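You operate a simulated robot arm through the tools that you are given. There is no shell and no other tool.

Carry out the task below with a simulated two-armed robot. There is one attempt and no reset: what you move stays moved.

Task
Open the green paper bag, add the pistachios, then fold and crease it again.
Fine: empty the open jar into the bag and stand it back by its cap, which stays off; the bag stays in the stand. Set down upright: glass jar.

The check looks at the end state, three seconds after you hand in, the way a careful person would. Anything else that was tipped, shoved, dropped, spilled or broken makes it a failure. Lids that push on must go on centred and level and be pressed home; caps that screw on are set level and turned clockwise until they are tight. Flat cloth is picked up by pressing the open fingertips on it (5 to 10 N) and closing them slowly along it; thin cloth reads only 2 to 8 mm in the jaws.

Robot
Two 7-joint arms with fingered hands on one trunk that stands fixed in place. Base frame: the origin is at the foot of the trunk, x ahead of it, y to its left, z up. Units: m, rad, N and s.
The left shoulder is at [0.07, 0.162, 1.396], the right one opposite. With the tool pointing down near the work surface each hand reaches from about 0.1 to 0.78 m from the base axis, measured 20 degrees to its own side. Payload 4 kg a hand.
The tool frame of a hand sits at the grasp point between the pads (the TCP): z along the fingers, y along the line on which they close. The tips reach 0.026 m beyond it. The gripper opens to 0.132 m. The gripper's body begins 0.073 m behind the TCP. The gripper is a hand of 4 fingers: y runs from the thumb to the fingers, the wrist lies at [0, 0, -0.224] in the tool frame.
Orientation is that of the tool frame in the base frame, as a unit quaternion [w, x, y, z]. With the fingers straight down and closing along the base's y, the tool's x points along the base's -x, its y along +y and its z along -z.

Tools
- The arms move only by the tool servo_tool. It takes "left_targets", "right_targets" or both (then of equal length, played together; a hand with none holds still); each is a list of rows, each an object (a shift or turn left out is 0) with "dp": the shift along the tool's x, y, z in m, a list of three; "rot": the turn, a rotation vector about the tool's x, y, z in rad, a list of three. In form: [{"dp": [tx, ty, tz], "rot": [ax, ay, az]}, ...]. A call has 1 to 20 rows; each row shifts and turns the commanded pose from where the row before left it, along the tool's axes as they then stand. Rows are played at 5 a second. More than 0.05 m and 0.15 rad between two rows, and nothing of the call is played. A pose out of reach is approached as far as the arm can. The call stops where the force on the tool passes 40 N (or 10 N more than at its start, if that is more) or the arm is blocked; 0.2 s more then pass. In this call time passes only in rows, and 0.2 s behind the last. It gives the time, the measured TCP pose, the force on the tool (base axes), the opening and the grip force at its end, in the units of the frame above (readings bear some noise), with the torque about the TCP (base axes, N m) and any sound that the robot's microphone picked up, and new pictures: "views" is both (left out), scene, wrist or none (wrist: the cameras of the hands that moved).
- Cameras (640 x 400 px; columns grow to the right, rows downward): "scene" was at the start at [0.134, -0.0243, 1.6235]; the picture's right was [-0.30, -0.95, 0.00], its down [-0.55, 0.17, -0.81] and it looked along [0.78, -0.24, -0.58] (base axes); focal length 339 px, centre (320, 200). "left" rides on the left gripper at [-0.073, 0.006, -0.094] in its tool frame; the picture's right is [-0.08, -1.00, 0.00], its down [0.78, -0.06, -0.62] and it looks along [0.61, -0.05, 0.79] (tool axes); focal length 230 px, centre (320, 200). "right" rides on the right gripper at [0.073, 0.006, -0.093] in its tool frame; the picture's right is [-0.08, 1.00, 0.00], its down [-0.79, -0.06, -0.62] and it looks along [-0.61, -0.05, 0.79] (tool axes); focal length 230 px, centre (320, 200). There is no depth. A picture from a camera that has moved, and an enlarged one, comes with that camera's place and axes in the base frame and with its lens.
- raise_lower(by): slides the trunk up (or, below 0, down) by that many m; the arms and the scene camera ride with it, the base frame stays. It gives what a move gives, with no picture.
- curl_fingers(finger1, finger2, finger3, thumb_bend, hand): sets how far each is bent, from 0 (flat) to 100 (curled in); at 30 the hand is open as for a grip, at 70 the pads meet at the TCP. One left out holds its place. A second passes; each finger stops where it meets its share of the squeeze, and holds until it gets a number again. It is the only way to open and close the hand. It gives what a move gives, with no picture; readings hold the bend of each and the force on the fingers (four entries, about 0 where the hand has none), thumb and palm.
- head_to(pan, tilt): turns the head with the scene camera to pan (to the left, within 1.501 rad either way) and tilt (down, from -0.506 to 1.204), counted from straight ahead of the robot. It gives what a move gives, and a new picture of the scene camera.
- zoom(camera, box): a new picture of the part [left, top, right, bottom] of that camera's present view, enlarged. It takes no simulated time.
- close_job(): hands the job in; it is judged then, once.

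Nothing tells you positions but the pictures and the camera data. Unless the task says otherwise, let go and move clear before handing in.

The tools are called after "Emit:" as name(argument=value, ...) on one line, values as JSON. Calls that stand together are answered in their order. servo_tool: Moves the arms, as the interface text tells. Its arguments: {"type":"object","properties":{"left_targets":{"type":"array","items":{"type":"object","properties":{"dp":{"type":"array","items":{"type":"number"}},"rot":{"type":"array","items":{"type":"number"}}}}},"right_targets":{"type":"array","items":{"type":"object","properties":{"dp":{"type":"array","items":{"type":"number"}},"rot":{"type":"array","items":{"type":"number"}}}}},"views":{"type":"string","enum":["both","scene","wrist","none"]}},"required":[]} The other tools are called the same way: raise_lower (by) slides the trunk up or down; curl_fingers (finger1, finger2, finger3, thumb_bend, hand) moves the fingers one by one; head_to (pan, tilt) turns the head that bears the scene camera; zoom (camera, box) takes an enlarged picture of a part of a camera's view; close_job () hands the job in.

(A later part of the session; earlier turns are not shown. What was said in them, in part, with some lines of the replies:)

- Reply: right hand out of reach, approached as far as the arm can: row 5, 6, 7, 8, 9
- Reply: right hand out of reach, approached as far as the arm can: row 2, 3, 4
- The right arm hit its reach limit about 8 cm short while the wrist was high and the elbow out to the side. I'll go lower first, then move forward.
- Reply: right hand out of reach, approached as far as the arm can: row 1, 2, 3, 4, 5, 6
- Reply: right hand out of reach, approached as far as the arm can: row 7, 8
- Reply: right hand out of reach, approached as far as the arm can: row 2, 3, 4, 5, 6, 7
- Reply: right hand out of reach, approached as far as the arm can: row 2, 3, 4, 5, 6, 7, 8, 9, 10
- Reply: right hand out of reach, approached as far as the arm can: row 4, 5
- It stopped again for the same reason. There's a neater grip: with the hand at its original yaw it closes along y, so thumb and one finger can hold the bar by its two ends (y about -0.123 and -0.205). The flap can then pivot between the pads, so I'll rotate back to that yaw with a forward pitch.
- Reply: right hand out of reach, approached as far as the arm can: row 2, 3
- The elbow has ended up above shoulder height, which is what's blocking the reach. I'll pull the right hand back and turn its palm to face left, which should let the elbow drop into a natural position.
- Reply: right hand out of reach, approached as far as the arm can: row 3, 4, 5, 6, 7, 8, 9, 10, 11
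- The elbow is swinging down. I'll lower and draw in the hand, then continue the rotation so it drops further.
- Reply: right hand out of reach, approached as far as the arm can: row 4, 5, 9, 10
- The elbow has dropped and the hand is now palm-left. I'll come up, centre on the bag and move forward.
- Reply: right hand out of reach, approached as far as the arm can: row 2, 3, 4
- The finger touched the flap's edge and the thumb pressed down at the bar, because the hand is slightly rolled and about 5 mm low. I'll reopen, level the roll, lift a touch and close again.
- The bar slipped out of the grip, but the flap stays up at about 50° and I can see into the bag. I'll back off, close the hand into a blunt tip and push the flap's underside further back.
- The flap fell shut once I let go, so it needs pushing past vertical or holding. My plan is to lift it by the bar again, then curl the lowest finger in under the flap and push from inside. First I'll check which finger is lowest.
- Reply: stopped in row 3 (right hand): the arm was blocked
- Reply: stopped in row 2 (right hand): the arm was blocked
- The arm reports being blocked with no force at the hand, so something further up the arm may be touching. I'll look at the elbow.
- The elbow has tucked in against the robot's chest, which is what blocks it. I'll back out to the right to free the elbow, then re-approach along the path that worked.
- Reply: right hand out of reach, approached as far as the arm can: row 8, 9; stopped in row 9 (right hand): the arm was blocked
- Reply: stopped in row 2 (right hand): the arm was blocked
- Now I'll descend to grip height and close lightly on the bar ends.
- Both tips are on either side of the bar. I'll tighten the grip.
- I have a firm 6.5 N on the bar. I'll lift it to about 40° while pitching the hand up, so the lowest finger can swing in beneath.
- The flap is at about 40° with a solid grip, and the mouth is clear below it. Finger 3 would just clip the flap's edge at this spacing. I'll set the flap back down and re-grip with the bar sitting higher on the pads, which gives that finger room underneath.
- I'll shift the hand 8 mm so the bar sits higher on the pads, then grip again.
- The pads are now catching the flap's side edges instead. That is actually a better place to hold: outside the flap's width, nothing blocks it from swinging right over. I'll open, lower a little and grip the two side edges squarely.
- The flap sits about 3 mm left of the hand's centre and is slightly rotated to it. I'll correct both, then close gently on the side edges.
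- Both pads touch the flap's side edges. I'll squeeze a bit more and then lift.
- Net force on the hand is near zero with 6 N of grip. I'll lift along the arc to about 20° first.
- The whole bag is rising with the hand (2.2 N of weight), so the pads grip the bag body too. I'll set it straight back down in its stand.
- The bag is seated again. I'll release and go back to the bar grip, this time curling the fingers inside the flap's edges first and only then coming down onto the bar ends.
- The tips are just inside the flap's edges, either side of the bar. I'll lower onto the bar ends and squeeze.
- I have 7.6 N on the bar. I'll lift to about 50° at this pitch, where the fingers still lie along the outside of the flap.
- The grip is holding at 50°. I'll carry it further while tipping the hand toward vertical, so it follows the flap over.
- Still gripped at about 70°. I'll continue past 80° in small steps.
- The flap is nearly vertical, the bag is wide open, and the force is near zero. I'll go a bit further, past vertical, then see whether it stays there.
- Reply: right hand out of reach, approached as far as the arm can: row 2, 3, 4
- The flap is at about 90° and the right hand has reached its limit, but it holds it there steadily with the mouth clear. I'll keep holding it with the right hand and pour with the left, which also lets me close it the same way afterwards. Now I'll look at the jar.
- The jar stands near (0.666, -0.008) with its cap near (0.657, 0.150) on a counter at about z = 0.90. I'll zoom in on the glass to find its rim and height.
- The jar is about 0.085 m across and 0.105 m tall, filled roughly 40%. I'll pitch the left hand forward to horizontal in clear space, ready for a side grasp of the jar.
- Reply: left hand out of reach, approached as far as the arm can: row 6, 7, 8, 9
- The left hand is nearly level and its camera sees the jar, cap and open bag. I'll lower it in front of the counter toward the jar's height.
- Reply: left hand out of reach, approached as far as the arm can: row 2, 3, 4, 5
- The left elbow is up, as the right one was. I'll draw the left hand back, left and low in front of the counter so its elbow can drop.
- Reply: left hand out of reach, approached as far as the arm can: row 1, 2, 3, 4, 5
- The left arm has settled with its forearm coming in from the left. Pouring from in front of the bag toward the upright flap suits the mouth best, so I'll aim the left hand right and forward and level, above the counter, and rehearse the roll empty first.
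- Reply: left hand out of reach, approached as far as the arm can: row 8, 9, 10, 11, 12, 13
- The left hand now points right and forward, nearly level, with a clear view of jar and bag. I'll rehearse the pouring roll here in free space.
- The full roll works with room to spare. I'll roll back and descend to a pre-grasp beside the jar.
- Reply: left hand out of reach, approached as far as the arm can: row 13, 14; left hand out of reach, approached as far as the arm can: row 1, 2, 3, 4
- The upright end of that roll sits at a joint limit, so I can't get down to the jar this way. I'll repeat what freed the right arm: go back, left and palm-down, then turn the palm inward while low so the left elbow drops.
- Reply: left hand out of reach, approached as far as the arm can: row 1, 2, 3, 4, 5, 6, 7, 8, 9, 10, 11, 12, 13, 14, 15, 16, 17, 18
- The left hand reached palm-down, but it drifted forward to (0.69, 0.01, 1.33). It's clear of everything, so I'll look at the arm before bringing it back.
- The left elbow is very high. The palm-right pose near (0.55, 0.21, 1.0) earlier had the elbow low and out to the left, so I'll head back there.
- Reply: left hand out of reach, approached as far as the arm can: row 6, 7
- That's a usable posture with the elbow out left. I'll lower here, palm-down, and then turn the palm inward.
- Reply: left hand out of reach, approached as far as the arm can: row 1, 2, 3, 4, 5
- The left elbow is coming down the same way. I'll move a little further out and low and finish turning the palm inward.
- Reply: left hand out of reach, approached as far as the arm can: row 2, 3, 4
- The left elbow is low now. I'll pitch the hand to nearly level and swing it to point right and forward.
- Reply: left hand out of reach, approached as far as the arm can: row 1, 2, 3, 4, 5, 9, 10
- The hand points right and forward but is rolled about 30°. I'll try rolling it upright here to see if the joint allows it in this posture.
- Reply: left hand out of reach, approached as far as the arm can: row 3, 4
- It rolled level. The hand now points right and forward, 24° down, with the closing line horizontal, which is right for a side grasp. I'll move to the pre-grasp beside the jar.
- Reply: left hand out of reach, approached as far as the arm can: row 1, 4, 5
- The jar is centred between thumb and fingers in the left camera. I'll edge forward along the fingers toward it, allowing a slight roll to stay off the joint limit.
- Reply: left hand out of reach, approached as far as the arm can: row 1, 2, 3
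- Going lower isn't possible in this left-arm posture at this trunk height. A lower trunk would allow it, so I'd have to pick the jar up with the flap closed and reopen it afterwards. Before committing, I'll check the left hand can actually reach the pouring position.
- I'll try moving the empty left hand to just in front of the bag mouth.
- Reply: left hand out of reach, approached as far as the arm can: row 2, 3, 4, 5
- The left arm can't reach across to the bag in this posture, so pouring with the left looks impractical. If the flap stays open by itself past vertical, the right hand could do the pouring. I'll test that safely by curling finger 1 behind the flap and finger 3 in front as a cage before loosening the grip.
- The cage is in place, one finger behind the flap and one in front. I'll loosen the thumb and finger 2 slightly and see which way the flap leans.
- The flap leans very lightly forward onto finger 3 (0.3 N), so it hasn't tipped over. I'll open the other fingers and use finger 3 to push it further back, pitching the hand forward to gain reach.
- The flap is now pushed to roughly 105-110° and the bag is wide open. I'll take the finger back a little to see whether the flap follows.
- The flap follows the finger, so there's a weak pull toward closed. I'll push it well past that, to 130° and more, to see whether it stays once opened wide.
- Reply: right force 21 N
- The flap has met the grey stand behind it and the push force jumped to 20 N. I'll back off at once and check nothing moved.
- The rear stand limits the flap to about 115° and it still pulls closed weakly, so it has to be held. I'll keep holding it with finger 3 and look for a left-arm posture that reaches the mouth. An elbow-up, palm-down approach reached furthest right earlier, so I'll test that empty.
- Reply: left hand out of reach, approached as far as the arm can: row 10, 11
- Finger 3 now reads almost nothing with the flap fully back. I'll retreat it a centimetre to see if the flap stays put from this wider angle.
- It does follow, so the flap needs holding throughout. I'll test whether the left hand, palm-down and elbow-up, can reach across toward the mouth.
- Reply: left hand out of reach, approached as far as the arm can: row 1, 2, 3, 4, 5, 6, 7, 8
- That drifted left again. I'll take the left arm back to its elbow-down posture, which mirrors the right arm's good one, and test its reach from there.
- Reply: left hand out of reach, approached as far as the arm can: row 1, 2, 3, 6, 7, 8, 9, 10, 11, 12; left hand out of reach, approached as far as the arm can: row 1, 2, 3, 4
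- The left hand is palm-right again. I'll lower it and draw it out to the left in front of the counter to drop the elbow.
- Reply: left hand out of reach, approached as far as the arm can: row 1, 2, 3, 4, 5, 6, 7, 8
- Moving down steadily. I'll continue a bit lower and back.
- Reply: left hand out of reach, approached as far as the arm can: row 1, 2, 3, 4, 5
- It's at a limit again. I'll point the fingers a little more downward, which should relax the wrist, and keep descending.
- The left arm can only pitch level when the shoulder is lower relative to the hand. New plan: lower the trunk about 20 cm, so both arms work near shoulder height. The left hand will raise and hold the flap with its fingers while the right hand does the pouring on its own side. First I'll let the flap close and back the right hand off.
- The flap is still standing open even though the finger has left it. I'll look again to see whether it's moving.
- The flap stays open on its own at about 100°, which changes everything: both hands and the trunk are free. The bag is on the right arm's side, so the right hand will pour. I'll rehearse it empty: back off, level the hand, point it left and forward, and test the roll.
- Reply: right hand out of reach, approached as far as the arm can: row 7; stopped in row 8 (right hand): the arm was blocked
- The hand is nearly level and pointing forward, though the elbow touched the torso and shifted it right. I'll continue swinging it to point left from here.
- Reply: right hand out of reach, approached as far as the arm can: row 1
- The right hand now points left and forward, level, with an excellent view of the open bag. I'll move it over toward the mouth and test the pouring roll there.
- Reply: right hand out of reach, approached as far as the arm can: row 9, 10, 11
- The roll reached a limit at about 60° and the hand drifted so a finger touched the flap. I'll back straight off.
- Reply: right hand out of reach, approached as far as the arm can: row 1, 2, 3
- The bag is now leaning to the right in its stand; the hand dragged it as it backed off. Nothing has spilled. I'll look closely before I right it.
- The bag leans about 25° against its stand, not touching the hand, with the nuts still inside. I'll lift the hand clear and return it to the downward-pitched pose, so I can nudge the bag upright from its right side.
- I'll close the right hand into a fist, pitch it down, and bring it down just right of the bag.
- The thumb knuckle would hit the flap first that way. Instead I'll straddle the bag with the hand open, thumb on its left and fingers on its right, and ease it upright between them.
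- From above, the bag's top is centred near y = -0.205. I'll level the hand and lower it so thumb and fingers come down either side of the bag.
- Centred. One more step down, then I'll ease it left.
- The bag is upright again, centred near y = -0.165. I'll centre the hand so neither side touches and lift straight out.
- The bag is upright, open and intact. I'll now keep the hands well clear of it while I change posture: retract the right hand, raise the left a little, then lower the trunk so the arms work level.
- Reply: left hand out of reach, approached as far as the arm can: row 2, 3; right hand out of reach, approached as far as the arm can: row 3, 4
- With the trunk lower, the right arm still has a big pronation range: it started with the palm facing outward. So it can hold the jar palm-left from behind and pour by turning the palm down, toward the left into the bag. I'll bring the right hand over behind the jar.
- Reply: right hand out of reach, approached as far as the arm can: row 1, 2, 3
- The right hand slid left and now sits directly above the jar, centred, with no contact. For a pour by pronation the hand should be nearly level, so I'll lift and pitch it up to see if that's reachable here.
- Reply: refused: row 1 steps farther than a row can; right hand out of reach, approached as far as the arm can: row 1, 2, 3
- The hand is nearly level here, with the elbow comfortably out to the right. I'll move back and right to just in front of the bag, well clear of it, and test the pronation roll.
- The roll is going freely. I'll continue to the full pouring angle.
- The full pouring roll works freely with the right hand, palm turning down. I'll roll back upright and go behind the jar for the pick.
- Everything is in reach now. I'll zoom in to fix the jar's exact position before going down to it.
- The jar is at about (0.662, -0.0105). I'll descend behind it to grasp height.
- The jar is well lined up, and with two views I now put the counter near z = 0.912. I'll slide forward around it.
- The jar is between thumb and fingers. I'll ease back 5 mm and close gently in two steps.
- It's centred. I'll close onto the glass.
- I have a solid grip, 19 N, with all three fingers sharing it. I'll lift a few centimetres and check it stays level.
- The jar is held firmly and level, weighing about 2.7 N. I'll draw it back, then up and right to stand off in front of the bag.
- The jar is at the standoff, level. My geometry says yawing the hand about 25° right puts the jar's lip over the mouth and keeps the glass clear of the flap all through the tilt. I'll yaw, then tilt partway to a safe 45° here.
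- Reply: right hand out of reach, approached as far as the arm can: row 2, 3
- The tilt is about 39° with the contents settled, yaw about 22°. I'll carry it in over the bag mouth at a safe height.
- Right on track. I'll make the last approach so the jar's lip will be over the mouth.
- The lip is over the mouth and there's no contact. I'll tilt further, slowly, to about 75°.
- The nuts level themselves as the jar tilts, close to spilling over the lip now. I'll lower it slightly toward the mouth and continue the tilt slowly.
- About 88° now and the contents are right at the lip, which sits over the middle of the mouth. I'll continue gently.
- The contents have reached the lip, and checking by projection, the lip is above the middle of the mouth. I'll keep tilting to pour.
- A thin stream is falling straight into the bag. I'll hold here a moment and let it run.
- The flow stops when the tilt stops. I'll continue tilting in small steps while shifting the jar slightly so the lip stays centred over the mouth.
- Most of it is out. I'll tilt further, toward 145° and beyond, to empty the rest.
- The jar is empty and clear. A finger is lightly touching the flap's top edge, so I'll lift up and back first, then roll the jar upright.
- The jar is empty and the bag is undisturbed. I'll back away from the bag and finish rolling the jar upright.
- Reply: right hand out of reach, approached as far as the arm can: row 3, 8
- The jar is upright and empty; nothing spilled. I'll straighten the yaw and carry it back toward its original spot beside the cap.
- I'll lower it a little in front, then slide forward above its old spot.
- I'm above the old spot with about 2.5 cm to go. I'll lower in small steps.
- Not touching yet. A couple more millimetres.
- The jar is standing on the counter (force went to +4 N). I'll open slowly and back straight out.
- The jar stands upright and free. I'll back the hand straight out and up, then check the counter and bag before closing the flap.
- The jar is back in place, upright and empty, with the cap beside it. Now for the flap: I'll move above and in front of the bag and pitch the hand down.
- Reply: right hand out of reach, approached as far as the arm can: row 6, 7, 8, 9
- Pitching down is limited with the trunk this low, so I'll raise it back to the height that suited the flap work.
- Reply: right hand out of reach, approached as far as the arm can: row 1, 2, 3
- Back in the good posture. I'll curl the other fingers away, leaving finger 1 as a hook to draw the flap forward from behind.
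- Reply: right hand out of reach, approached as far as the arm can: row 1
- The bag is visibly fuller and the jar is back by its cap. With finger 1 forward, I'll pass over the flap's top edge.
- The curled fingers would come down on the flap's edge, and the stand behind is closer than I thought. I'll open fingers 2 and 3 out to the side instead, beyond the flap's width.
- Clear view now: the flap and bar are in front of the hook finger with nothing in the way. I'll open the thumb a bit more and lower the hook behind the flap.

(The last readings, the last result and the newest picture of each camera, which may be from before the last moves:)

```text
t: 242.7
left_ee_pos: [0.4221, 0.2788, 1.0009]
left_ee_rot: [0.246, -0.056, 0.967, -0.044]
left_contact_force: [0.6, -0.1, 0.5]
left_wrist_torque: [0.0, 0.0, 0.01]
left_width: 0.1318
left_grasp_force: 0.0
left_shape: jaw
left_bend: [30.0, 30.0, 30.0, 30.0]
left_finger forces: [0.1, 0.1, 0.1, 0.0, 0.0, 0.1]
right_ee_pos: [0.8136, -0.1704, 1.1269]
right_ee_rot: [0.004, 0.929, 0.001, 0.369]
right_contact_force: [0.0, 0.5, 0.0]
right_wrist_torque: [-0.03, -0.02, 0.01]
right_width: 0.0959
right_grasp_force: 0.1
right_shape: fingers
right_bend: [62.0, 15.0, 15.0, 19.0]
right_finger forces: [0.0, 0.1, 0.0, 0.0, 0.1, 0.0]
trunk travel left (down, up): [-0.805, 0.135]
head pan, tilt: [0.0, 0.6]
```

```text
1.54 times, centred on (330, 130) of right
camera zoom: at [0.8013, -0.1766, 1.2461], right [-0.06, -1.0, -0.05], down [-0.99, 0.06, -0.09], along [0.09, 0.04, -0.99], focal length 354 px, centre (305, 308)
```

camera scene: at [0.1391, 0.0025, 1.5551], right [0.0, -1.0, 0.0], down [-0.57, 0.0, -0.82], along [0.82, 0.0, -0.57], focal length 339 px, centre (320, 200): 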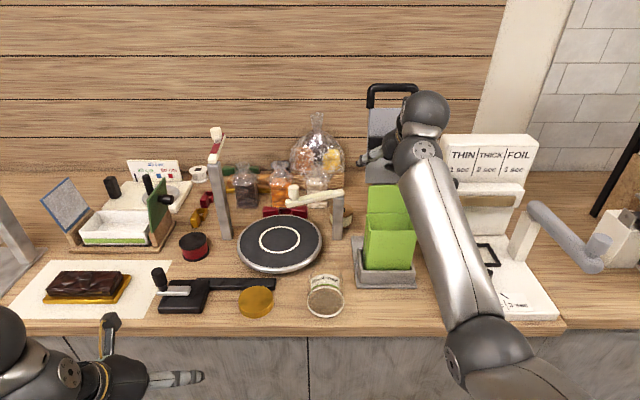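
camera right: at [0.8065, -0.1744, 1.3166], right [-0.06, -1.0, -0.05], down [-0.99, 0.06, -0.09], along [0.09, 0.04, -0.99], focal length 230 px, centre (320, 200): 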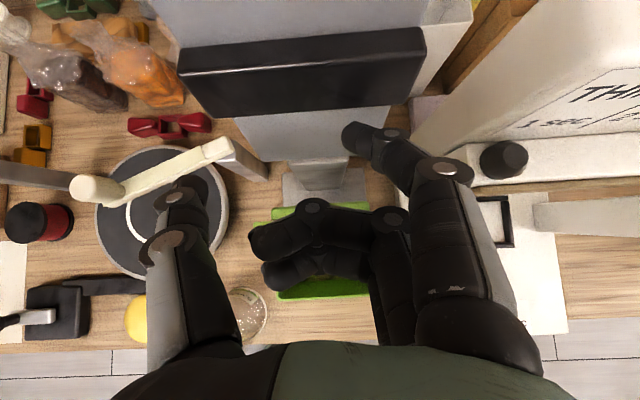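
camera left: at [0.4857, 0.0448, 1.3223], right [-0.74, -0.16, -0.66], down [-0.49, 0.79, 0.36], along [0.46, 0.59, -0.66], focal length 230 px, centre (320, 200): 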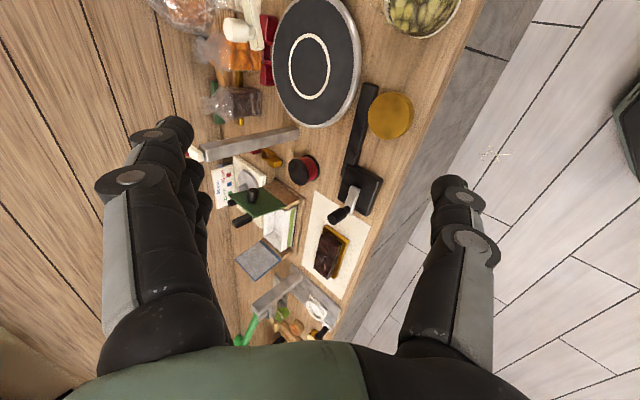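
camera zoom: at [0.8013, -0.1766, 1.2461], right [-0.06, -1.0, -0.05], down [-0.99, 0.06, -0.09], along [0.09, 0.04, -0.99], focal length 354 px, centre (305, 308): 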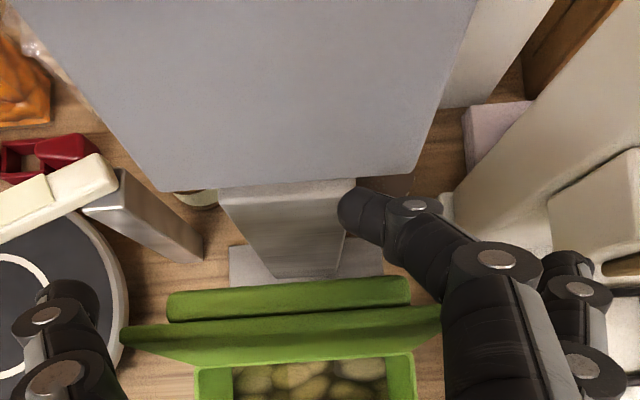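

The hook is behind the flap. I'll draw it toward me in small steps.

Emit:
servo_tool(right_targets=[{"dp": [-0.0109, 0, -0.0103]}, {"dp": [-0.0109, 0, -0.0103]}, {"dp": [-0.0073, 0, -0.0069]}, {"dp": [-0.0073, 0, -0.0069]}], views="none")

Emit:
zoom(camera="right", box=[160, 0, 500, 260])

Emit:
zoom(camera="scene", box=[340, 70, 460, 300])

```text
t: 243.7
left_ee_pos: [0.4224, 0.2791, 1.0025]
left_ee_rot: [0.246, -0.055, 0.967, -0.043]
left_contact_force: [-0.8, 0.9, 0.1]
left_wrist_torque: [-0.03, 0.0, 0.03]
left_width: 0.1318
left_grasp_force: 0.1
left_shape: jaw
left_bend: [30.0, 30.0, 30.0, 30.0]
left_finger forces: [0.1, 0.0, 0.0, 0.0, 0.0, 0.1]
right_ee_pos: [0.7638, -0.1718, 1.1266]
right_ee_rot: [0.004, 0.929, 0.001, 0.37]
right_contact_force: [0.3, 0.8, -0.7]
right_wrist_torque: [0.01, 0.0, 0.03]
right_width: 0.0957
right_grasp_force: 0.1
right_shape: fingers
right_bend: [62.0, 15.0, 15.0, 19.0]
right_finger forces: [0.0, 0.0, 0.0, 0.1, 0.0, 0.0]
trunk travel left (down, up): [-0.805, 0.135]
head pan, tilt: [0.0, 0.6]
```

```text
1.54 times, centred on (330, 130) of right
camera zoom: at [0.7511, -0.177, 1.2456], right [-0.06, -1.0, -0.05], down [-0.99, 0.06, -0.09], along [0.09, 0.04, -0.99], focal length 354 px, centre (305, 308)
```

zoom: 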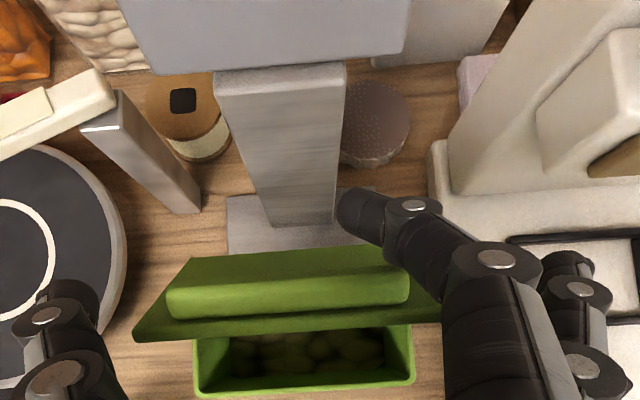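

```text
1.74 times, centred on (400, 185) of scene
camera zoom: at [0.1381, 0.0021, 1.5552], right [0.0, -1.0, 0.0], down [-0.56, 0.0, -0.83], along [0.83, 0.0, -0.56], focal length 590 px, centre (181, 226)
```

zoom: 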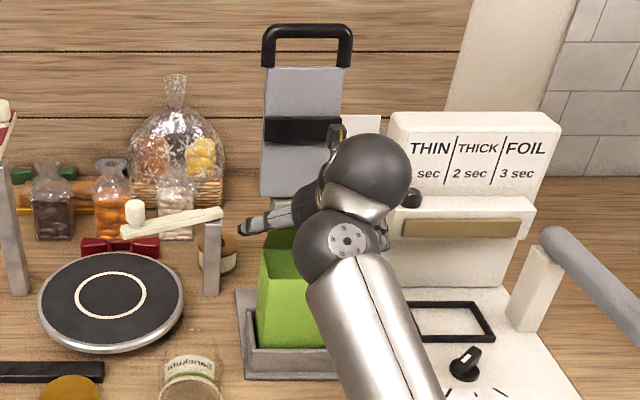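

The flap is coming over. I'll lift straight up to let it fold down.

Emit:
servo_tool(right_targets=[{"dp": [0.0206, 0, -0.0218]}, {"dp": [0.0206, 0, -0.0218]}, {"dp": [0.0206, 0, -0.0218]}], views="none")

Emit:
zoom(camera="right", box=[160, 0, 500, 260])

```text
t: 244.5
left_ee_pos: [0.4213, 0.2787, 1.0023]
left_ee_rot: [0.246, -0.056, 0.967, -0.043]
left_contact_force: [0.5, 0.5, -0.1]
left_wrist_torque: [0.0, 0.0, 0.01]
left_width: 0.1318
left_grasp_force: 0.0
left_shape: jaw
left_bend: [30.0, 30.0, 30.0, 30.0]
left_finger forces: [0.0, 0.0, 0.0, 0.0, 0.0, 0.1]
right_ee_pos: [0.7613, -0.1698, 1.2174]
right_ee_rot: [0.004, 0.93, 0.0, 0.369]
right_contact_force: [0.0, 0.3, 0.1]
right_wrist_torque: [-0.01, 0.0, 0.0]
right_width: 0.0958
right_grasp_force: 0.1
right_shape: fingers
right_bend: [62.0, 15.0, 15.0, 19.0]
right_finger forces: [0.1, 0.0, 0.0, 0.1, 0.1, 0.1]
trunk travel left (down, up): [-0.805, 0.135]
head pan, tilt: [0.0, 0.6]
```

```text
1.54 times, centred on (330, 130) of right
camera zoom: at [0.7496, -0.1752, 1.3367], right [-0.06, -1.0, -0.05], down [-0.99, 0.06, -0.09], along [0.09, 0.04, -0.99], focal length 354 px, centre (305, 308)
```

zoom: 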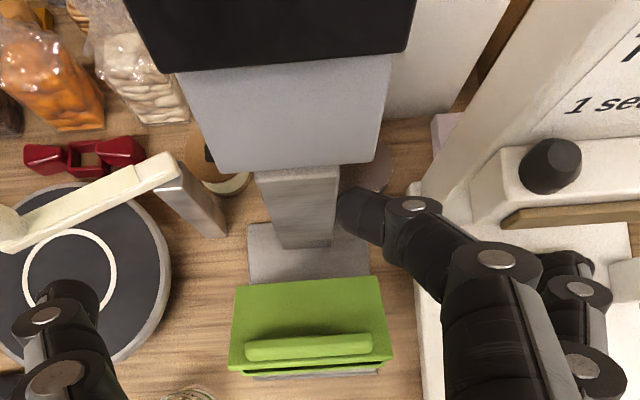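

The flap has folded down, with a slight gap at the front lip. I'll back up, close the hand into a fist and look, then press it to crease it.

Emit:
servo_tool(right_targets=[{"dp": [-0.03, 0, -0.03]}, {"dp": [-0.02, 0, -0.02]}, {"dp": [0, -0.005, 0]}], views="none")

Emit:
curl_fingers(hand="right", finger1=69, finger2=69, finger3=69, thumb_bend=69)

Emit:
zoom(camera="right", box=[160, 0, 500, 260])

Emit:
zoom(camera="scene", box=[330, 150, 450, 300])

```text
t: 245.3
left_ee_pos: [0.4227, 0.2793, 1.001]
left_ee_rot: [0.245, -0.056, 0.967, -0.042]
left_contact_force: [0.8, -0.1, 0.6]
left_wrist_torque: [0.0, -0.01, 0.02]
left_width: 0.1316
left_grasp_force: 0.1
left_shape: jaw
left_bend: [30.0, 30.0, 30.0, 30.0]
left_finger forces: [0.0, 0.1, 0.1, 0.1, 0.0, 0.0]
right_ee_pos: [0.6915, -0.166, 1.2198]
right_ee_rot: [0.004, 0.93, 0.001, 0.369]
right_contact_force: [0.9, -0.6, -0.3]
right_wrist_torque: [0.01, -0.02, -0.01]
right_width: 0.0957
right_grasp_force: 0.1
right_shape: fingers
right_bend: [62.0, 15.0, 15.0, 19.0]
right_finger forces: [0.1, 0.0, 0.0, 0.0, 0.0, 0.0]
trunk travel left (down, up): [-0.805, 0.135]
head pan, tilt: [0.0, 0.6]
```

```text
t: 246.3
left_ee_pos: [0.4224, 0.2788, 1.0023]
left_ee_rot: [0.246, -0.056, 0.967, -0.043]
left_contact_force: [0.6, -0.7, -0.8]
left_wrist_torque: [0.01, -0.03, -0.02]
left_width: 0.1317
left_grasp_force: 0.0
left_shape: jaw
left_bend: [30.0, 30.0, 30.0, 30.0]
left_finger forces: [0.1, 0.1, 0.0, 0.0, 0.0, 0.1]
right_ee_pos: [0.691, -0.1654, 1.2206]
right_ee_rot: [0.004, 0.929, 0.001, 0.37]
right_contact_force: [0.0, -0.2, -0.7]
right_wrist_torque: [-0.01, -0.01, 0.01]
right_width: 0.0166
right_grasp_force: 0.1
right_shape: fingers
right_bend: [69.0, 69.0, 69.0, 69.0]
right_finger forces: [0.0, 0.0, 0.0, 0.1, 0.0, 0.0]
trunk travel left (down, up): [-0.805, 0.135]
head pan, tilt: [0.0, 0.6]
```

```text
1.54 times, centred on (330, 130) of right
camera zoom: at [0.6792, -0.1726, 1.3399], right [-0.06, -1.0, -0.05], down [-0.99, 0.06, -0.09], along [0.09, 0.04, -0.99], focal length 354 px, centre (305, 308)
```

zoom: 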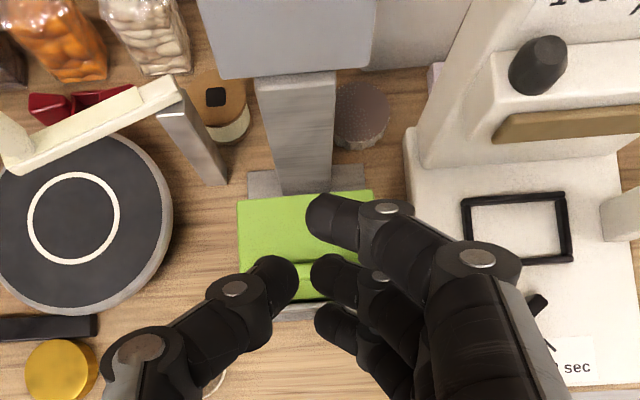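

```text
2.67 times, centred on (390, 225) of scene
camera zoom: at [0.1387, 0.0021, 1.5552], right [0.0, -1.0, 0.0], down [-0.57, 0.0, -0.82], along [0.82, 0.0, -0.57], focal length 905 px, centre (133, 133)
```

zoom: 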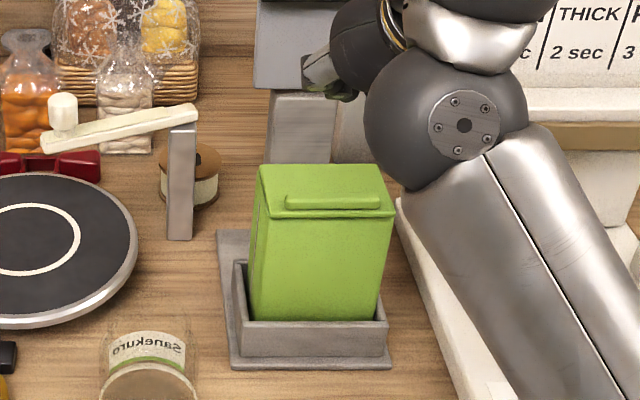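

The flap lies closed, as at the start. I'll bring the closed fingertips down onto the bar and press to set the crease, starting in the middle.

Emit:
servo_tool(right_targets=[{"dp": [-0.0147, 0, 0.0447]}, {"dp": [-0.0147, 0, 0.0447]}, {"dp": [-0.0034, 0, 0.0036]}], views="none")

Emit:
zoom(camera="right", box=[160, 60, 500, 260])

```text
t: 247.1
left_ee_pos: [0.4212, 0.2801, 1.0032]
left_ee_rot: [0.246, -0.056, 0.967, -0.043]
left_contact_force: [0.7, 0.4, -0.8]
left_wrist_torque: [0.02, 0.0, 0.02]
left_width: 0.1319
left_grasp_force: 0.1
left_shape: jaw
left_bend: [30.0, 30.0, 30.0, 30.0]
left_finger forces: [0.2, 0.0, 0.1, 0.0, 0.0, 0.1]
right_ee_pos: [0.7297, -0.1676, 1.1309]
right_ee_rot: [0.003, 0.929, 0.001, 0.37]
right_contact_force: [0.0, -0.2, -0.2]
right_wrist_torque: [0.03, -0.01, -0.01]
right_width: 0.0164
right_grasp_force: 0.1
right_shape: fingers
right_bend: [69.0, 69.0, 69.0, 69.0]
right_finger forces: [0.0, 0.1, 0.0, 0.0, 0.0, 0.0]
trunk travel left (down, up): [-0.805, 0.135]
head pan, tilt: [0.0, 0.6]
```

```text
1.88 times, centred on (330, 160) of right
camera zoom: at [0.7179, -0.1739, 1.2505], right [-0.06, -1.0, -0.05], down [-0.99, 0.06, -0.09], along [0.09, 0.04, -0.99], focal length 433 px, centre (301, 275)
```

zoom: 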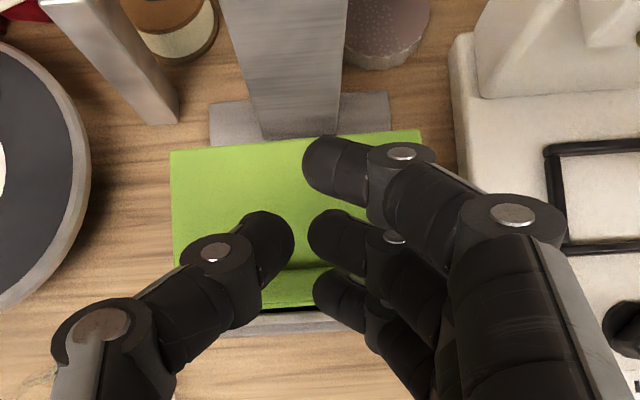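

The fingertips are just over the bar. I'll step down until I feel about 8-10 N.

Emit:
servo_tool(right_targets=[{"dp": [-0.0035, 0, 0.0036]}], views="none")

Emit:
servo_tool(right_targets=[{"dp": [-0.0028, 0, 0.0029]}], views="none")

Emit:
servo_tool(right_targets=[{"dp": [-0.0021, 0, 0.0022]}], views="none")

```text
t: 247.5
left_ee_pos: [0.4215, 0.2792, 1.0021]
left_ee_rot: [0.246, -0.056, 0.967, -0.043]
left_contact_force: [0.7, 0.0, 0.7]
left_wrist_torque: [-0.01, 0.03, -0.01]
left_width: 0.1319
left_grasp_force: 0.1
left_shape: jaw
left_bend: [30.0, 30.0, 30.0, 30.0]
left_finger forces: [0.0, 0.0, 0.0, 0.1, 0.0, 0.0]
right_ee_pos: [0.7312, -0.168, 1.1255]
right_ee_rot: [0.004, 0.929, 0.0, 0.37]
right_contact_force: [0.8, 0.5, 3.3]
right_wrist_torque: [-0.01, -0.04, 0.0]
right_width: 0.0166
right_grasp_force: 1.7
right_shape: fingers
right_bend: [69.0, 69.0, 69.0, 69.0]
right_finger forces: [0.0, 0.0, 2.9, 0.0, 0.0, 0.0]
trunk travel left (down, up): [-0.805, 0.135]
head pan, tilt: [0.0, 0.6]
```

```text
t: 247.9
left_ee_pos: [0.4197, 0.2782, 1.0042]
left_ee_rot: [0.247, -0.055, 0.967, -0.043]
left_contact_force: [0.3, 0.6, -0.9]
left_wrist_torque: [0.03, -0.01, 0.04]
left_width: 0.1318
left_grasp_force: 0.1
left_shape: jaw
left_bend: [30.0, 30.0, 30.0, 30.0]
left_finger forces: [0.0, 0.0, 0.0, 0.1, 0.0, 0.0]
right_ee_pos: [0.7284, -0.1678, 1.1247]
right_ee_rot: [0.003, 0.928, 0.001, 0.373]
right_contact_force: [0.5, -3.9, 16.1]
right_wrist_torque: [-0.24, -0.03, 0.03]
right_width: 0.0163
right_grasp_force: 7.7
right_shape: fingers
right_bend: [69.0, 69.0, 71.0, 69.0]
right_finger forces: [0.0, 0.0, 16.0, 0.0, 0.1, 0.0]
trunk travel left (down, up): [-0.805, 0.135]
head pan, tilt: [0.0, 0.6]
```

```text
t: 248.3
left_ee_pos: [0.4184, 0.2786, 1.0036]
left_ee_rot: [0.248, -0.056, 0.966, -0.043]
left_contact_force: [-0.5, 0.0, 0.2]
left_wrist_torque: [0.0, -0.04, 0.0]
left_width: 0.1319
left_grasp_force: 0.1
left_shape: jaw
left_bend: [30.0, 30.0, 30.0, 30.0]
left_finger forces: [0.1, 0.0, 0.1, 0.0, 0.1, 0.0]
right_ee_pos: [0.7282, -0.1684, 1.122]
right_ee_rot: [0.005, 0.928, 0.0, 0.374]
right_contact_force: [0.1, -6.1, 26.9]
right_wrist_torque: [-0.47, 0.01, 0.03]
right_width: 0.0166
right_grasp_force: 13.3
right_shape: fingers
right_bend: [69.0, 69.0, 72.0, 69.0]
right_finger forces: [0.0, 0.1, 27.3, 0.1, 0.0, 0.0]
trunk travel left (down, up): [-0.805, 0.135]
head pan, tilt: [0.0, 0.6]
```

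The middle is pressed firmly (up to 27 N). I'll lift, and press again toward the left end and then the right end of the bar.

Emit:
servo_tool(right_targets=[{"dp": [0.0103, 0, -0.0109]}, {"dp": [0, -0.03, 0]}, {"dp": [-0.0069, 0, 0.0073]}, {"dp": [-0.0021, 0, 0.0022]}, {"dp": [0, 0, 0]}], views="none")

Emit:
zoom(camera="right", box=[160, 60, 500, 260])

```text
t: 249.5
left_ee_pos: [0.4183, 0.2792, 1.0029]
left_ee_rot: [0.247, -0.056, 0.966, -0.042]
left_contact_force: [0.0, 0.4, -0.2]
left_wrist_torque: [-0.03, -0.03, -0.02]
left_width: 0.1318
left_grasp_force: 0.0
left_shape: jaw
left_bend: [30.0, 30.0, 30.0, 30.0]
left_finger forces: [0.0, 0.0, 0.0, 0.0, 0.0, 0.1]
right_ee_pos: [0.7304, -0.1372, 1.1232]
right_ee_rot: [0.005, 0.927, -0.001, 0.374]
right_contact_force: [1.7, -6.8, 28.0]
right_wrist_torque: [-0.5, -0.01, -0.02]
right_width: 0.0163
right_grasp_force: 13.9
right_shape: fingers
right_bend: [69.0, 69.0, 72.0, 69.0]
right_finger forces: [0.1, 0.0, 28.1, 0.1, 0.0, 0.0]
trunk travel left (down, up): [-0.805, 0.135]
head pan, tilt: [0.0, 0.6]
```

```text
1.88 times, centred on (330, 160) of right
camera zoom: at [0.7171, -0.1443, 1.2423], right [-0.06, -1.0, -0.05], down [-0.99, 0.06, -0.1], along [0.1, 0.04, -0.99], focal length 433 px, centre (301, 275)
```

zoom: 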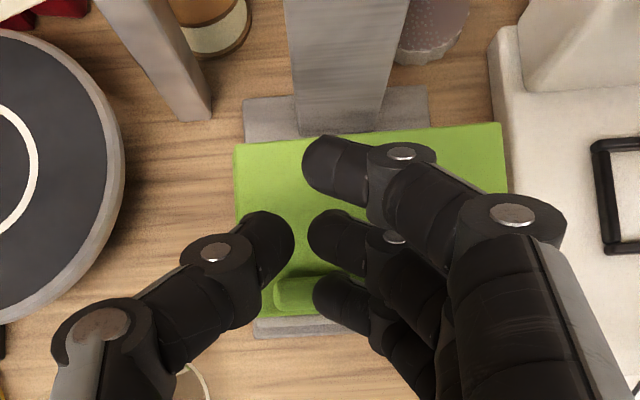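

The left end is pressed. Now the right end, a little more gently.

Emit:
servo_tool(right_targets=[{"dp": [0.0103, 0, -0.0109]}, {"dp": [0, 0.03, 0]}, {"dp": [0, 0.03, 0]}, {"dp": [-0.0069, 0, 0.0073]}, {"dp": [-0.0012, 0, 0.0013]}, {"dp": [0, 0, 0]}], views="none")

Emit:
zoom(camera="right", box=[160, 60, 500, 260])

```text
t: 250.9
left_ee_pos: [0.4224, 0.2783, 1.002]
left_ee_rot: [0.245, -0.056, 0.967, -0.043]
left_contact_force: [-0.2, 0.4, 0.1]
left_wrist_torque: [0.01, 0.01, -0.02]
left_width: 0.1322
left_grasp_force: 0.1
left_shape: jaw
left_bend: [30.0, 30.0, 30.0, 30.0]
left_finger forces: [0.0, 0.1, 0.0, 0.0, 0.0, 0.0]
right_ee_pos: [0.7334, -0.1983, 1.1228]
right_ee_rot: [0.004, 0.929, 0.001, 0.37]
right_contact_force: [0.9, -0.3, 4.0]
right_wrist_torque: [-0.08, -0.02, 0.02]
right_width: 0.0164
right_grasp_force: 2.0
right_shape: fingers
right_bend: [69.0, 69.0, 69.0, 69.0]
right_finger forces: [0.0, 0.0, 3.8, 0.0, 0.1, 0.0]
trunk travel left (down, up): [-0.805, 0.135]
head pan, tilt: [0.0, 0.6]
```

```text
1.88 times, centred on (330, 160) of right
camera zoom: at [0.7219, -0.2034, 1.2423], right [-0.06, -1.0, -0.05], down [-0.99, 0.06, -0.09], along [0.09, 0.04, -0.99], focal length 433 px, centre (301, 275)
```

zoom: 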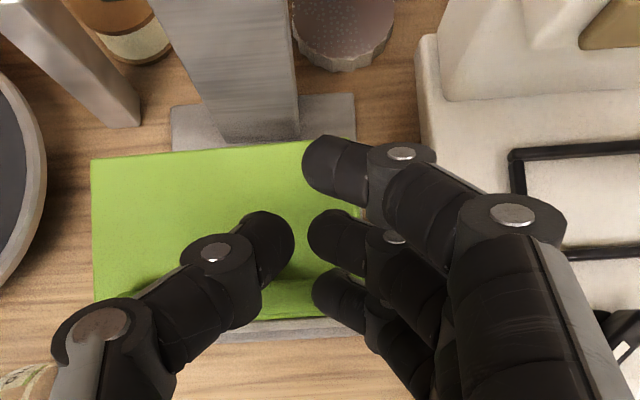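

Four newtons there; I'll press a bit more, then also press along the back fold line itself, where the crease is.

Emit:
servo_tool(right_targets=[{"dp": [-0.0021, 0, 0.0022]}, {"dp": [0, 0, 0]}], views="none")

Emit:
servo_tool(right_targets=[{"dp": [0.0138, 0, -0.0145]}, {"dp": [0.0344, -0.01, 0.0], "rot": [0, 0, 0]}, {"dp": [0.0036, -0.02, 0.034]}, {"dp": [-0.0069, 0, 0.0073]}, {"dp": [0, 0, 0]}], views="none")

Emit:
zoom(camera="right", box=[160, 60, 500, 260])

```text
t: 251.5
left_ee_pos: [0.4214, 0.2795, 1.0015]
left_ee_rot: [0.247, -0.056, 0.966, -0.043]
left_contact_force: [-1.1, -0.2, -0.1]
left_wrist_torque: [0.0, 0.01, 0.04]
left_width: 0.1318
left_grasp_force: 0.0
left_shape: jaw
left_bend: [30.0, 30.0, 30.0, 30.0]
left_finger forces: [0.1, 0.0, 0.1, 0.0, 0.1, 0.0]
right_ee_pos: [0.733, -0.1972, 1.1211]
right_ee_rot: [0.004, 0.929, 0.0, 0.371]
right_contact_force: [1.5, -3.5, 11.9]
right_wrist_torque: [-0.2, 0.03, 0.03]
right_width: 0.0165
right_grasp_force: 6.0
right_shape: fingers
right_bend: [69.0, 69.0, 70.0, 69.0]
right_finger forces: [0.0, 0.0, 12.7, 0.0, 0.1, 0.0]
trunk travel left (down, up): [-0.805, 0.135]
head pan, tilt: [0.0, 0.6]
```

```text
t: 252.7
left_ee_pos: [0.421, 0.2788, 1.0029]
left_ee_rot: [0.247, -0.055, 0.967, -0.044]
left_contact_force: [0.1, 0.1, 0.2]
left_wrist_torque: [-0.01, 0.0, -0.01]
left_width: 0.1323
left_grasp_force: 0.1
left_shape: jaw
left_bend: [30.0, 30.0, 30.0, 30.0]
left_finger forces: [0.0, 0.0, 0.1, 0.1, 0.0, 0.0]
right_ee_pos: [0.7855, -0.1674, 1.1289]
right_ee_rot: [0.004, 0.93, 0.001, 0.369]
right_contact_force: [0.2, -0.1, -0.6]
right_wrist_torque: [0.01, -0.01, 0.0]
right_width: 0.0163
right_grasp_force: 0.0
right_shape: fingers
right_bend: [69.0, 69.0, 69.0, 69.0]
right_finger forces: [0.0, 0.0, 0.0, 0.0, 0.0, 0.0]
trunk travel left (down, up): [-0.805, 0.135]
head pan, tilt: [0.0, 0.6]
```

```text
1.88 times, centred on (330, 160) of right
camera zoom: at [0.7735, -0.1738, 1.2498], right [-0.06, -1.0, -0.05], down [-0.99, 0.06, -0.09], along [0.09, 0.04, -0.99], focal length 433 px, centre (301, 275)
```

zoom: 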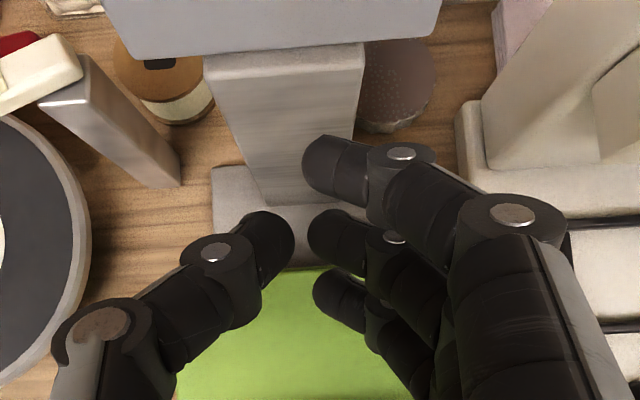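

The lowest finger is over the back fold. I'll step down onto it.

Emit:
servo_tool(right_targets=[{"dp": [-0.0079, 0, 0.0036]}, {"dp": [-0.0034, 0, 0.0036]}], views="none")

Emit:
servo_tool(right_targets=[{"dp": [-0.0028, 0, 0.0029]}], views="none")

Emit:
servo_tool(right_targets=[{"dp": [-0.0021, 0, 0.0022]}], views="none")

```text
t: 253.3
left_ee_pos: [0.4222, 0.279, 1.0022]
left_ee_rot: [0.246, -0.055, 0.967, -0.043]
left_contact_force: [0.4, -0.5, -0.1]
left_wrist_torque: [-0.01, -0.01, 0.0]
left_width: 0.132
left_grasp_force: 0.1
left_shape: jaw
left_bend: [30.0, 30.0, 30.0, 30.0]
left_finger forces: [0.0, 0.0, 0.0, 0.0, 0.0, 0.0]
right_ee_pos: [0.7823, -0.1673, 1.1176]
right_ee_rot: [0.004, 0.93, 0.001, 0.369]
right_contact_force: [0.8, -0.2, -0.4]
right_wrist_torque: [0.0, 0.0, 0.02]
right_width: 0.0165
right_grasp_force: 0.1
right_shape: fingers
right_bend: [69.0, 69.0, 69.0, 69.0]
right_finger forces: [0.0, 0.0, 0.1, 0.1, 0.0, 0.1]
trunk travel left (down, up): [-0.805, 0.135]
head pan, tilt: [0.0, 0.6]
```

```text
t: 253.7
left_ee_pos: [0.4218, 0.2801, 1.0012]
left_ee_rot: [0.247, -0.055, 0.967, -0.043]
left_contact_force: [-0.6, -0.2, -0.3]
left_wrist_torque: [-0.02, -0.01, -0.01]
left_width: 0.1318
left_grasp_force: 0.0
left_shape: jaw
left_bend: [30.0, 30.0, 30.0, 30.0]
left_finger forces: [0.0, 0.0, 0.0, 0.1, 0.1, 0.0]
right_ee_pos: [0.7805, -0.1671, 1.1137]
right_ee_rot: [0.004, 0.929, 0.001, 0.371]
right_contact_force: [1.7, -0.8, 3.6]
right_wrist_torque: [-0.02, -0.06, 0.03]
right_width: 0.0166
right_grasp_force: 2.3
right_shape: fingers
right_bend: [69.0, 69.0, 69.0, 69.0]
right_finger forces: [0.0, 0.0, 3.7, 0.0, 0.1, 0.1]
trunk travel left (down, up): [-0.805, 0.135]
head pan, tilt: [0.0, 0.6]
```

```text
t: 254.1
left_ee_pos: [0.4204, 0.2795, 1.0028]
left_ee_rot: [0.247, -0.056, 0.966, -0.043]
left_contact_force: [0.2, -0.6, 0.6]
left_wrist_torque: [-0.01, 0.04, 0.03]
left_width: 0.1319
left_grasp_force: 0.1
left_shape: jaw
left_bend: [30.0, 30.0, 30.0, 30.0]
left_finger forces: [0.1, 0.0, 0.0, 0.0, 0.0, 0.0]
right_ee_pos: [0.7808, -0.1669, 1.114]
right_ee_rot: [0.005, 0.928, 0.0, 0.372]
right_contact_force: [4.8, -1.6, 13.4]
right_wrist_torque: [-0.2, -0.17, 0.04]
right_width: 0.0166
right_grasp_force: 7.5
right_shape: fingers
right_bend: [69.0, 69.0, 70.0, 69.0]
right_finger forces: [0.0, 0.1, 14.1, 0.0, 0.1, 0.0]
trunk travel left (down, up): [-0.805, 0.135]
head pan, tilt: [0.0, 0.6]
```

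13 N on the middle of the back fold. Same at its left and right.

Emit:
servo_tool(right_targets=[{"dp": [0.0083, 0, -0.0087]}, {"dp": [0, -0.032, 0]}, {"dp": [-0.0062, 0, 0.0065]}, {"dp": [-0.0021, 0, 0.0022]}, {"dp": [0, 0, 0]}], views="none")

Emit:
servo_tool(right_targets=[{"dp": [0.0083, 0, -0.0087]}, {"dp": [0, 0.032, 0]}, {"dp": [0, 0.03, 0]}, {"dp": [-0.0062, 0, 0.0065]}, {"dp": [-0.0021, 0, 0.0022]}, {"dp": [0, 0, 0]}], views="none")

Emit:
servo_tool(right_targets=[{"dp": [0.0207, 0, -0.0218]}, {"dp": [0, -0.03, -0.04]}, {"dp": [0.01, 0, -0.045]}, {"dp": [0.01, 0.02, -0.045]}, {"dp": [0, 0.02, -0.045]}], views="both")

Emit:
zoom(camera="scene", box=[330, 150, 450, 300])

```text
t: 255.3
left_ee_pos: [0.4197, 0.2797, 1.0019]
left_ee_rot: [0.247, -0.056, 0.966, -0.043]
left_contact_force: [-0.4, -0.1, -0.3]
left_wrist_torque: [-0.02, 0.01, 0.03]
left_width: 0.1318
left_grasp_force: 0.0
left_shape: jaw
left_bend: [30.0, 30.0, 30.0, 30.0]
left_finger forces: [0.0, 0.0, 0.1, 0.1, 0.0, 0.1]
right_ee_pos: [0.7826, -0.1334, 1.1126]
right_ee_rot: [0.005, 0.929, 0.001, 0.371]
right_contact_force: [4.2, -1.0, 13.0]
right_wrist_torque: [-0.14, -0.15, 0.03]
right_width: 0.0161
right_grasp_force: 6.7
right_shape: fingers
right_bend: [69.0, 69.0, 71.0, 69.0]
right_finger forces: [0.0, 0.0, 13.3, 0.0, 0.1, 0.1]
trunk travel left (down, up): [-0.805, 0.135]
head pan, tilt: [0.0, 0.6]
```

```text
t: 256.7
left_ee_pos: [0.4206, 0.2786, 1.0026]
left_ee_rot: [0.247, -0.057, 0.966, -0.042]
left_contact_force: [-0.4, 0.1, -0.9]
left_wrist_torque: [-0.02, 0.01, 0.0]
left_width: 0.1318
left_grasp_force: 0.0
left_shape: jaw
left_bend: [30.0, 30.0, 30.0, 30.0]
left_finger forces: [0.0, 0.0, 0.0, 0.0, 0.0, 0.0]
right_ee_pos: [0.7807, -0.1978, 1.1136]
right_ee_rot: [0.005, 0.928, 0.0, 0.372]
right_contact_force: [4.3, -1.4, 14.3]
right_wrist_torque: [-0.2, -0.15, 0.04]
right_width: 0.0162
right_grasp_force: 7.8
right_shape: fingers
right_bend: [69.0, 69.0, 70.0, 69.0]
right_finger forces: [0.0, 0.0, 14.5, 0.0, 0.0, 0.0]
trunk travel left (down, up): [-0.805, 0.135]
head pan, tilt: [0.0, 0.6]
```

```text
refused: row 4 steps farther than a row can; nothing moved
```

```text
2.67 times, centred on (390, 225) of scene
camera zoom: at [0.1372, 0.0021, 1.5555], right [0.0, -1.0, 0.0], down [-0.56, 0.0, -0.83], along [0.83, 0.0, -0.56], focal length 905 px, centre (133, 133)
```

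zoom: 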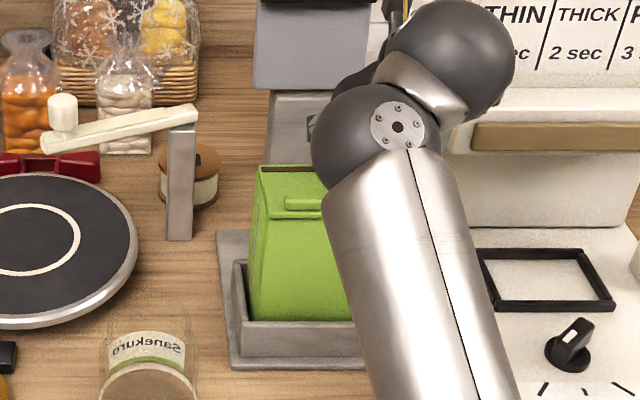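

All pressed. I'll lift away carefully and inspect the bag.

Emit:
servo_tool(right_targets=[{"dp": [0.0207, 0, -0.0218]}, {"dp": [0.01, -0.02, -0.03]}, {"dp": [0, 0, -0.045]}, {"dp": [0, 0.01, -0.045]}, {"dp": [0, 0.01, -0.045]}], views="both")

Emit:
zoom(camera="right", box=[220, 0, 420, 160])

Emit:
zoom(camera="scene", box=[330, 150, 450, 300])

```text
t: 257.9
left_ee_pos: [0.4208, 0.2789, 1.0021]
left_ee_rot: [0.247, -0.055, 0.967, -0.043]
left_contact_force: [0.8, -0.2, 0.0]
left_wrist_torque: [0.0, -0.01, -0.01]
left_width: 0.1319
left_grasp_force: 0.2
left_shape: jaw
left_bend: [30.0, 30.0, 30.0, 30.0]
left_finger forces: [0.0, 0.0, 0.1, 0.0, 0.0, 0.0]
right_ee_pos: [0.6705, -0.1968, 1.2686]
right_ee_rot: [0.003, 0.93, 0.001, 0.368]
right_contact_force: [0.3, -0.8, 0.1]
right_wrist_torque: [-0.02, -0.01, -0.01]
right_width: 0.0165
right_grasp_force: 0.0
right_shape: fingers
right_bend: [69.0, 69.0, 69.0, 69.0]
right_finger forces: [0.0, 0.0, 0.1, 0.1, 0.0, 0.1]
trunk travel left (down, up): [-0.805, 0.135]
head pan, tilt: [0.0, 0.6]
camera scene: at [0.1369, 0.0028, 1.5553], right [0.0, -1.0, 0.0], down [-0.56, 0.0, -0.83], along [0.83, 0.0, -0.56], focal length 339 px, centre (320, 200)
camera right: at [0.6592, -0.2018, 1.3871], right [-0.06, -1.0, -0.05], down [-0.99, 0.06, -0.09], along [0.09, 0.04, -0.99], focal length 230 px, centre (320, 200)
```

scene: 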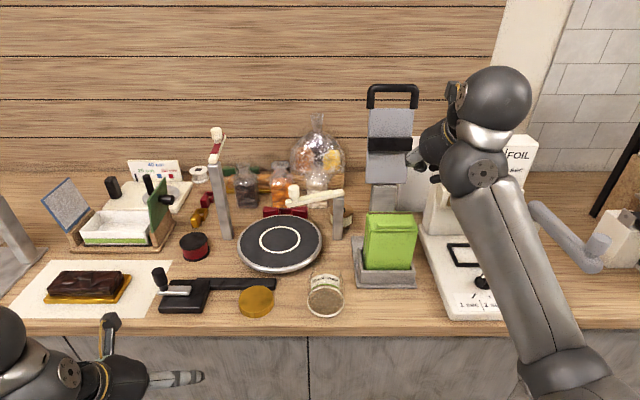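
right: 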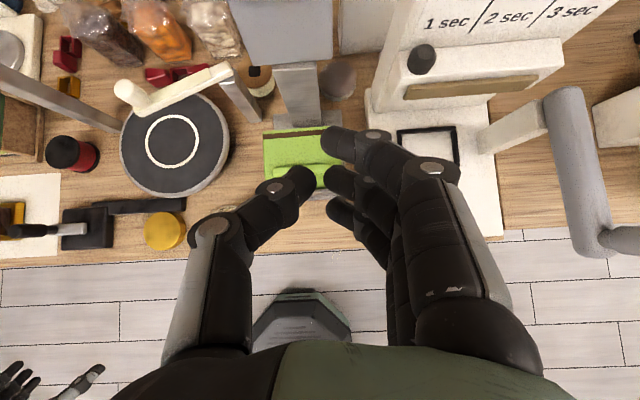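

```text
2.50 times, centred on (320, 80) of right
camera zoom: at [0.6592, -0.2018, 1.3871], right [-0.06, -1.0, -0.05], down [-0.99, 0.06, -0.09], along [0.09, 0.04, -0.99], focal length 575 px, centre (320, 500)
```

zoom: 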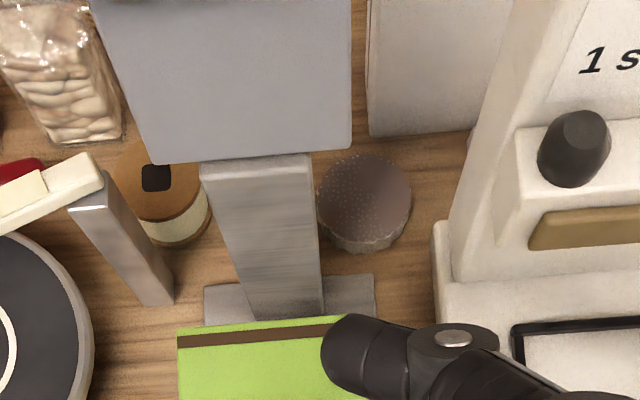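

```text
2.67 times, centred on (390, 225) of scene
camera zoom: at [0.1369, 0.0028, 1.5553], right [0.0, -1.0, 0.0], down [-0.56, 0.0, -0.83], along [0.83, 0.0, -0.56], focal length 905 px, centre (133, 133)
```

zoom: 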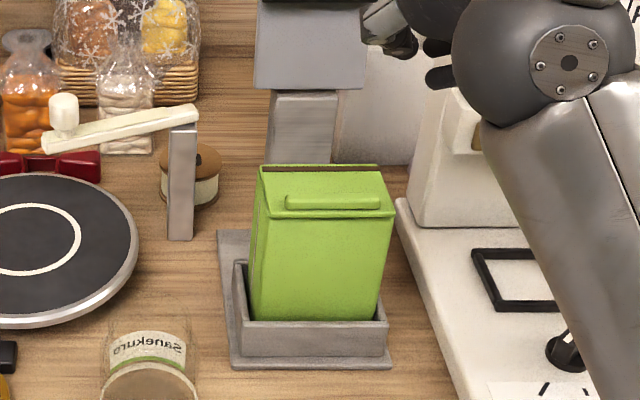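

A crease line has appeared along the whole back fold, so it's set, and the bag sits upright and closed in its stand. I'll retract the right hand clear and do a last check.

Emit:
servo_tool(right_targets=[{"dp": [-0.02, 0.03, -0.03]}, {"dp": [-0.02, 0.03, -0.03]}, {"dp": [-0.02, 0.02, -0.03]}], views="scene")

Emit:
zoom(camera="scene", box=[330, 190, 430, 300])

Emit:
zoom(camera="scene", box=[150, 180, 430, 340])

Emit:
zoom(camera="right", box=[100, 0, 500, 200])

```text
t: 258.7
left_ee_pos: [0.4224, 0.2789, 1.0018]
left_ee_rot: [0.247, -0.056, 0.967, -0.042]
left_contact_force: [0.4, -0.5, 0.0]
left_wrist_torque: [0.0, 0.05, 0.0]
left_width: 0.1321
left_grasp_force: 0.1
left_shape: jaw
left_bend: [30.0, 30.0, 30.0, 30.0]
left_finger forces: [0.0, 0.0, 0.0, 0.0, 0.0, 0.0]
right_ee_pos: [0.657, -0.2129, 1.2652]
right_ee_rot: [0.003, 0.929, 0.001, 0.369]
right_contact_force: [0.0, -0.3, 0.2]
right_wrist_torque: [0.01, -0.02, 0.01]
right_width: 0.0164
right_grasp_force: 0.1
right_shape: fingers
right_bend: [69.0, 69.0, 69.0, 69.0]
right_finger forces: [0.0, 0.0, 0.0, 0.0, 0.2, 0.0]
right hand out of reach, approached as far as the arm can: row 1, 2, 3
trunk travel left (down, up): [-0.805, 0.135]
head pan, tilt: [0.0, 0.6]
camera scene: at [0.1391, 0.0021, 1.5551], right [0.0, -1.0, 0.0], down [-0.57, 0.0, -0.82], along [0.82, 0.0, -0.57], focal length 339 px, centre (320, 200)
```

scene: 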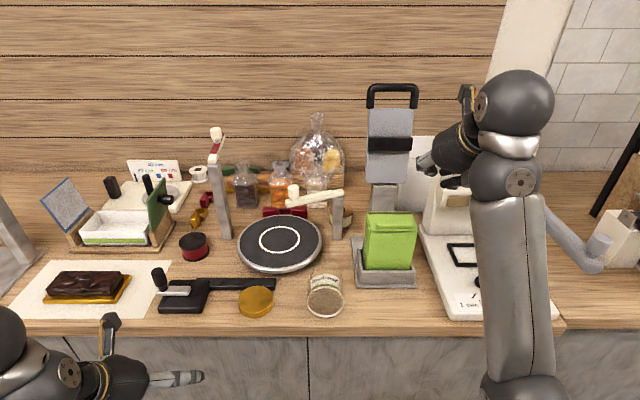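

```text
3.64 times, centred on (380, 245) of scene
camera zoom: at [0.1391, 0.0021, 1.5551], right [0.0, -1.0, 0.0], down [-0.57, 0.0, -0.82], along [0.82, 0.0, -0.57], focal length 1234 px, centre (102, 36)
```

zoom: 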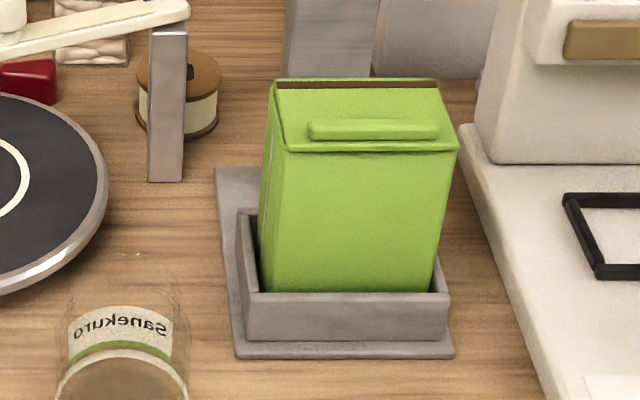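

```text
2.29 times, centred on (290, 260) of scene
camera zoom: at [0.1391, 0.0021, 1.5551], right [0.0, -1.0, 0.0], down [-0.57, 0.0, -0.82], along [0.82, 0.0, -0.57], focal length 775 px, centre (389, 63)
```

zoom: 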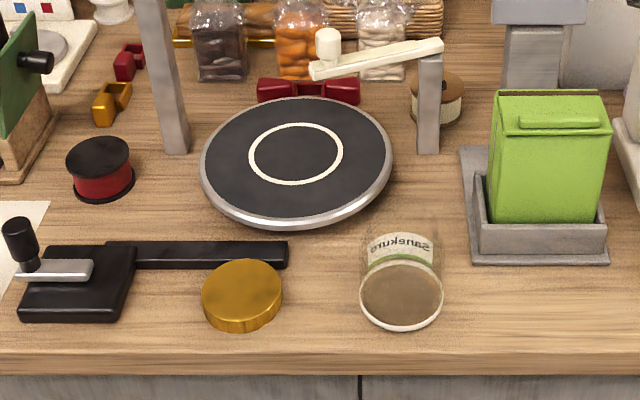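

```text
1.60 times, centred on (300, 100) of right
camera zoom: at [0.6455, -0.2178, 1.3859], right [-0.06, -1.0, -0.05], down [-0.99, 0.06, -0.09], along [0.09, 0.04, -0.99], focal length 368 px, centre (352, 360)
```

zoom: 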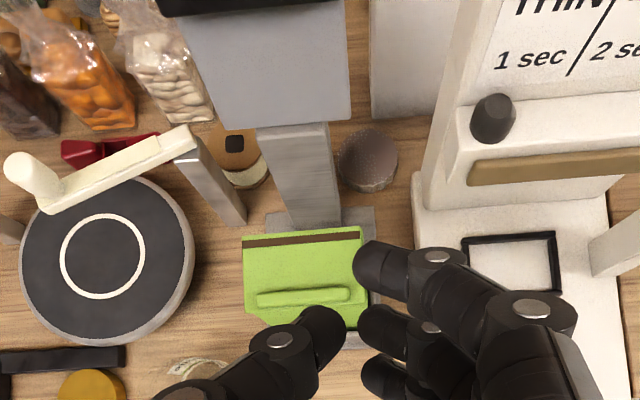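

Everything is in its final state. The pistachios are in the green bag, which is folded shut with its crease line set and stands upright in its stand. The empty jar is upright beside its cap, which is off. I see nothing spilled or knocked over, and both hands are clear, so I'm handing in.

Emit:
close_job()

```text
The job is handed in.
```

I handed the job in. The pistachios are in the green bag, which is folded shut, creased along its back fold and upright in its stand. The jar is empty and upright at its old spot, with the cap off beside it. In the last pictures nothing was spilled or knocked over, and both hands were clear. I haven't seen the check's verdict.

Three things along the way that a careful check might care about:

- **Bag lifted:** early on I raised the whole bag about 2 cm by mistake while trying to grip the flap, and set it straight back down in its stand.
- **Bag tipped:** before the pour, the right hand dragged the open bag over until it leaned about 25° against its stand. No nuts came out, and I stood it upright again. It looked square in the stand in the last close-up.
- **Hard presses:** I pushed the open flap against the grey stand behind it with about 20 N. I also pressed the middle and left end of its bar with 27-28 N. I saw no damage, and the grey stand had not moved.
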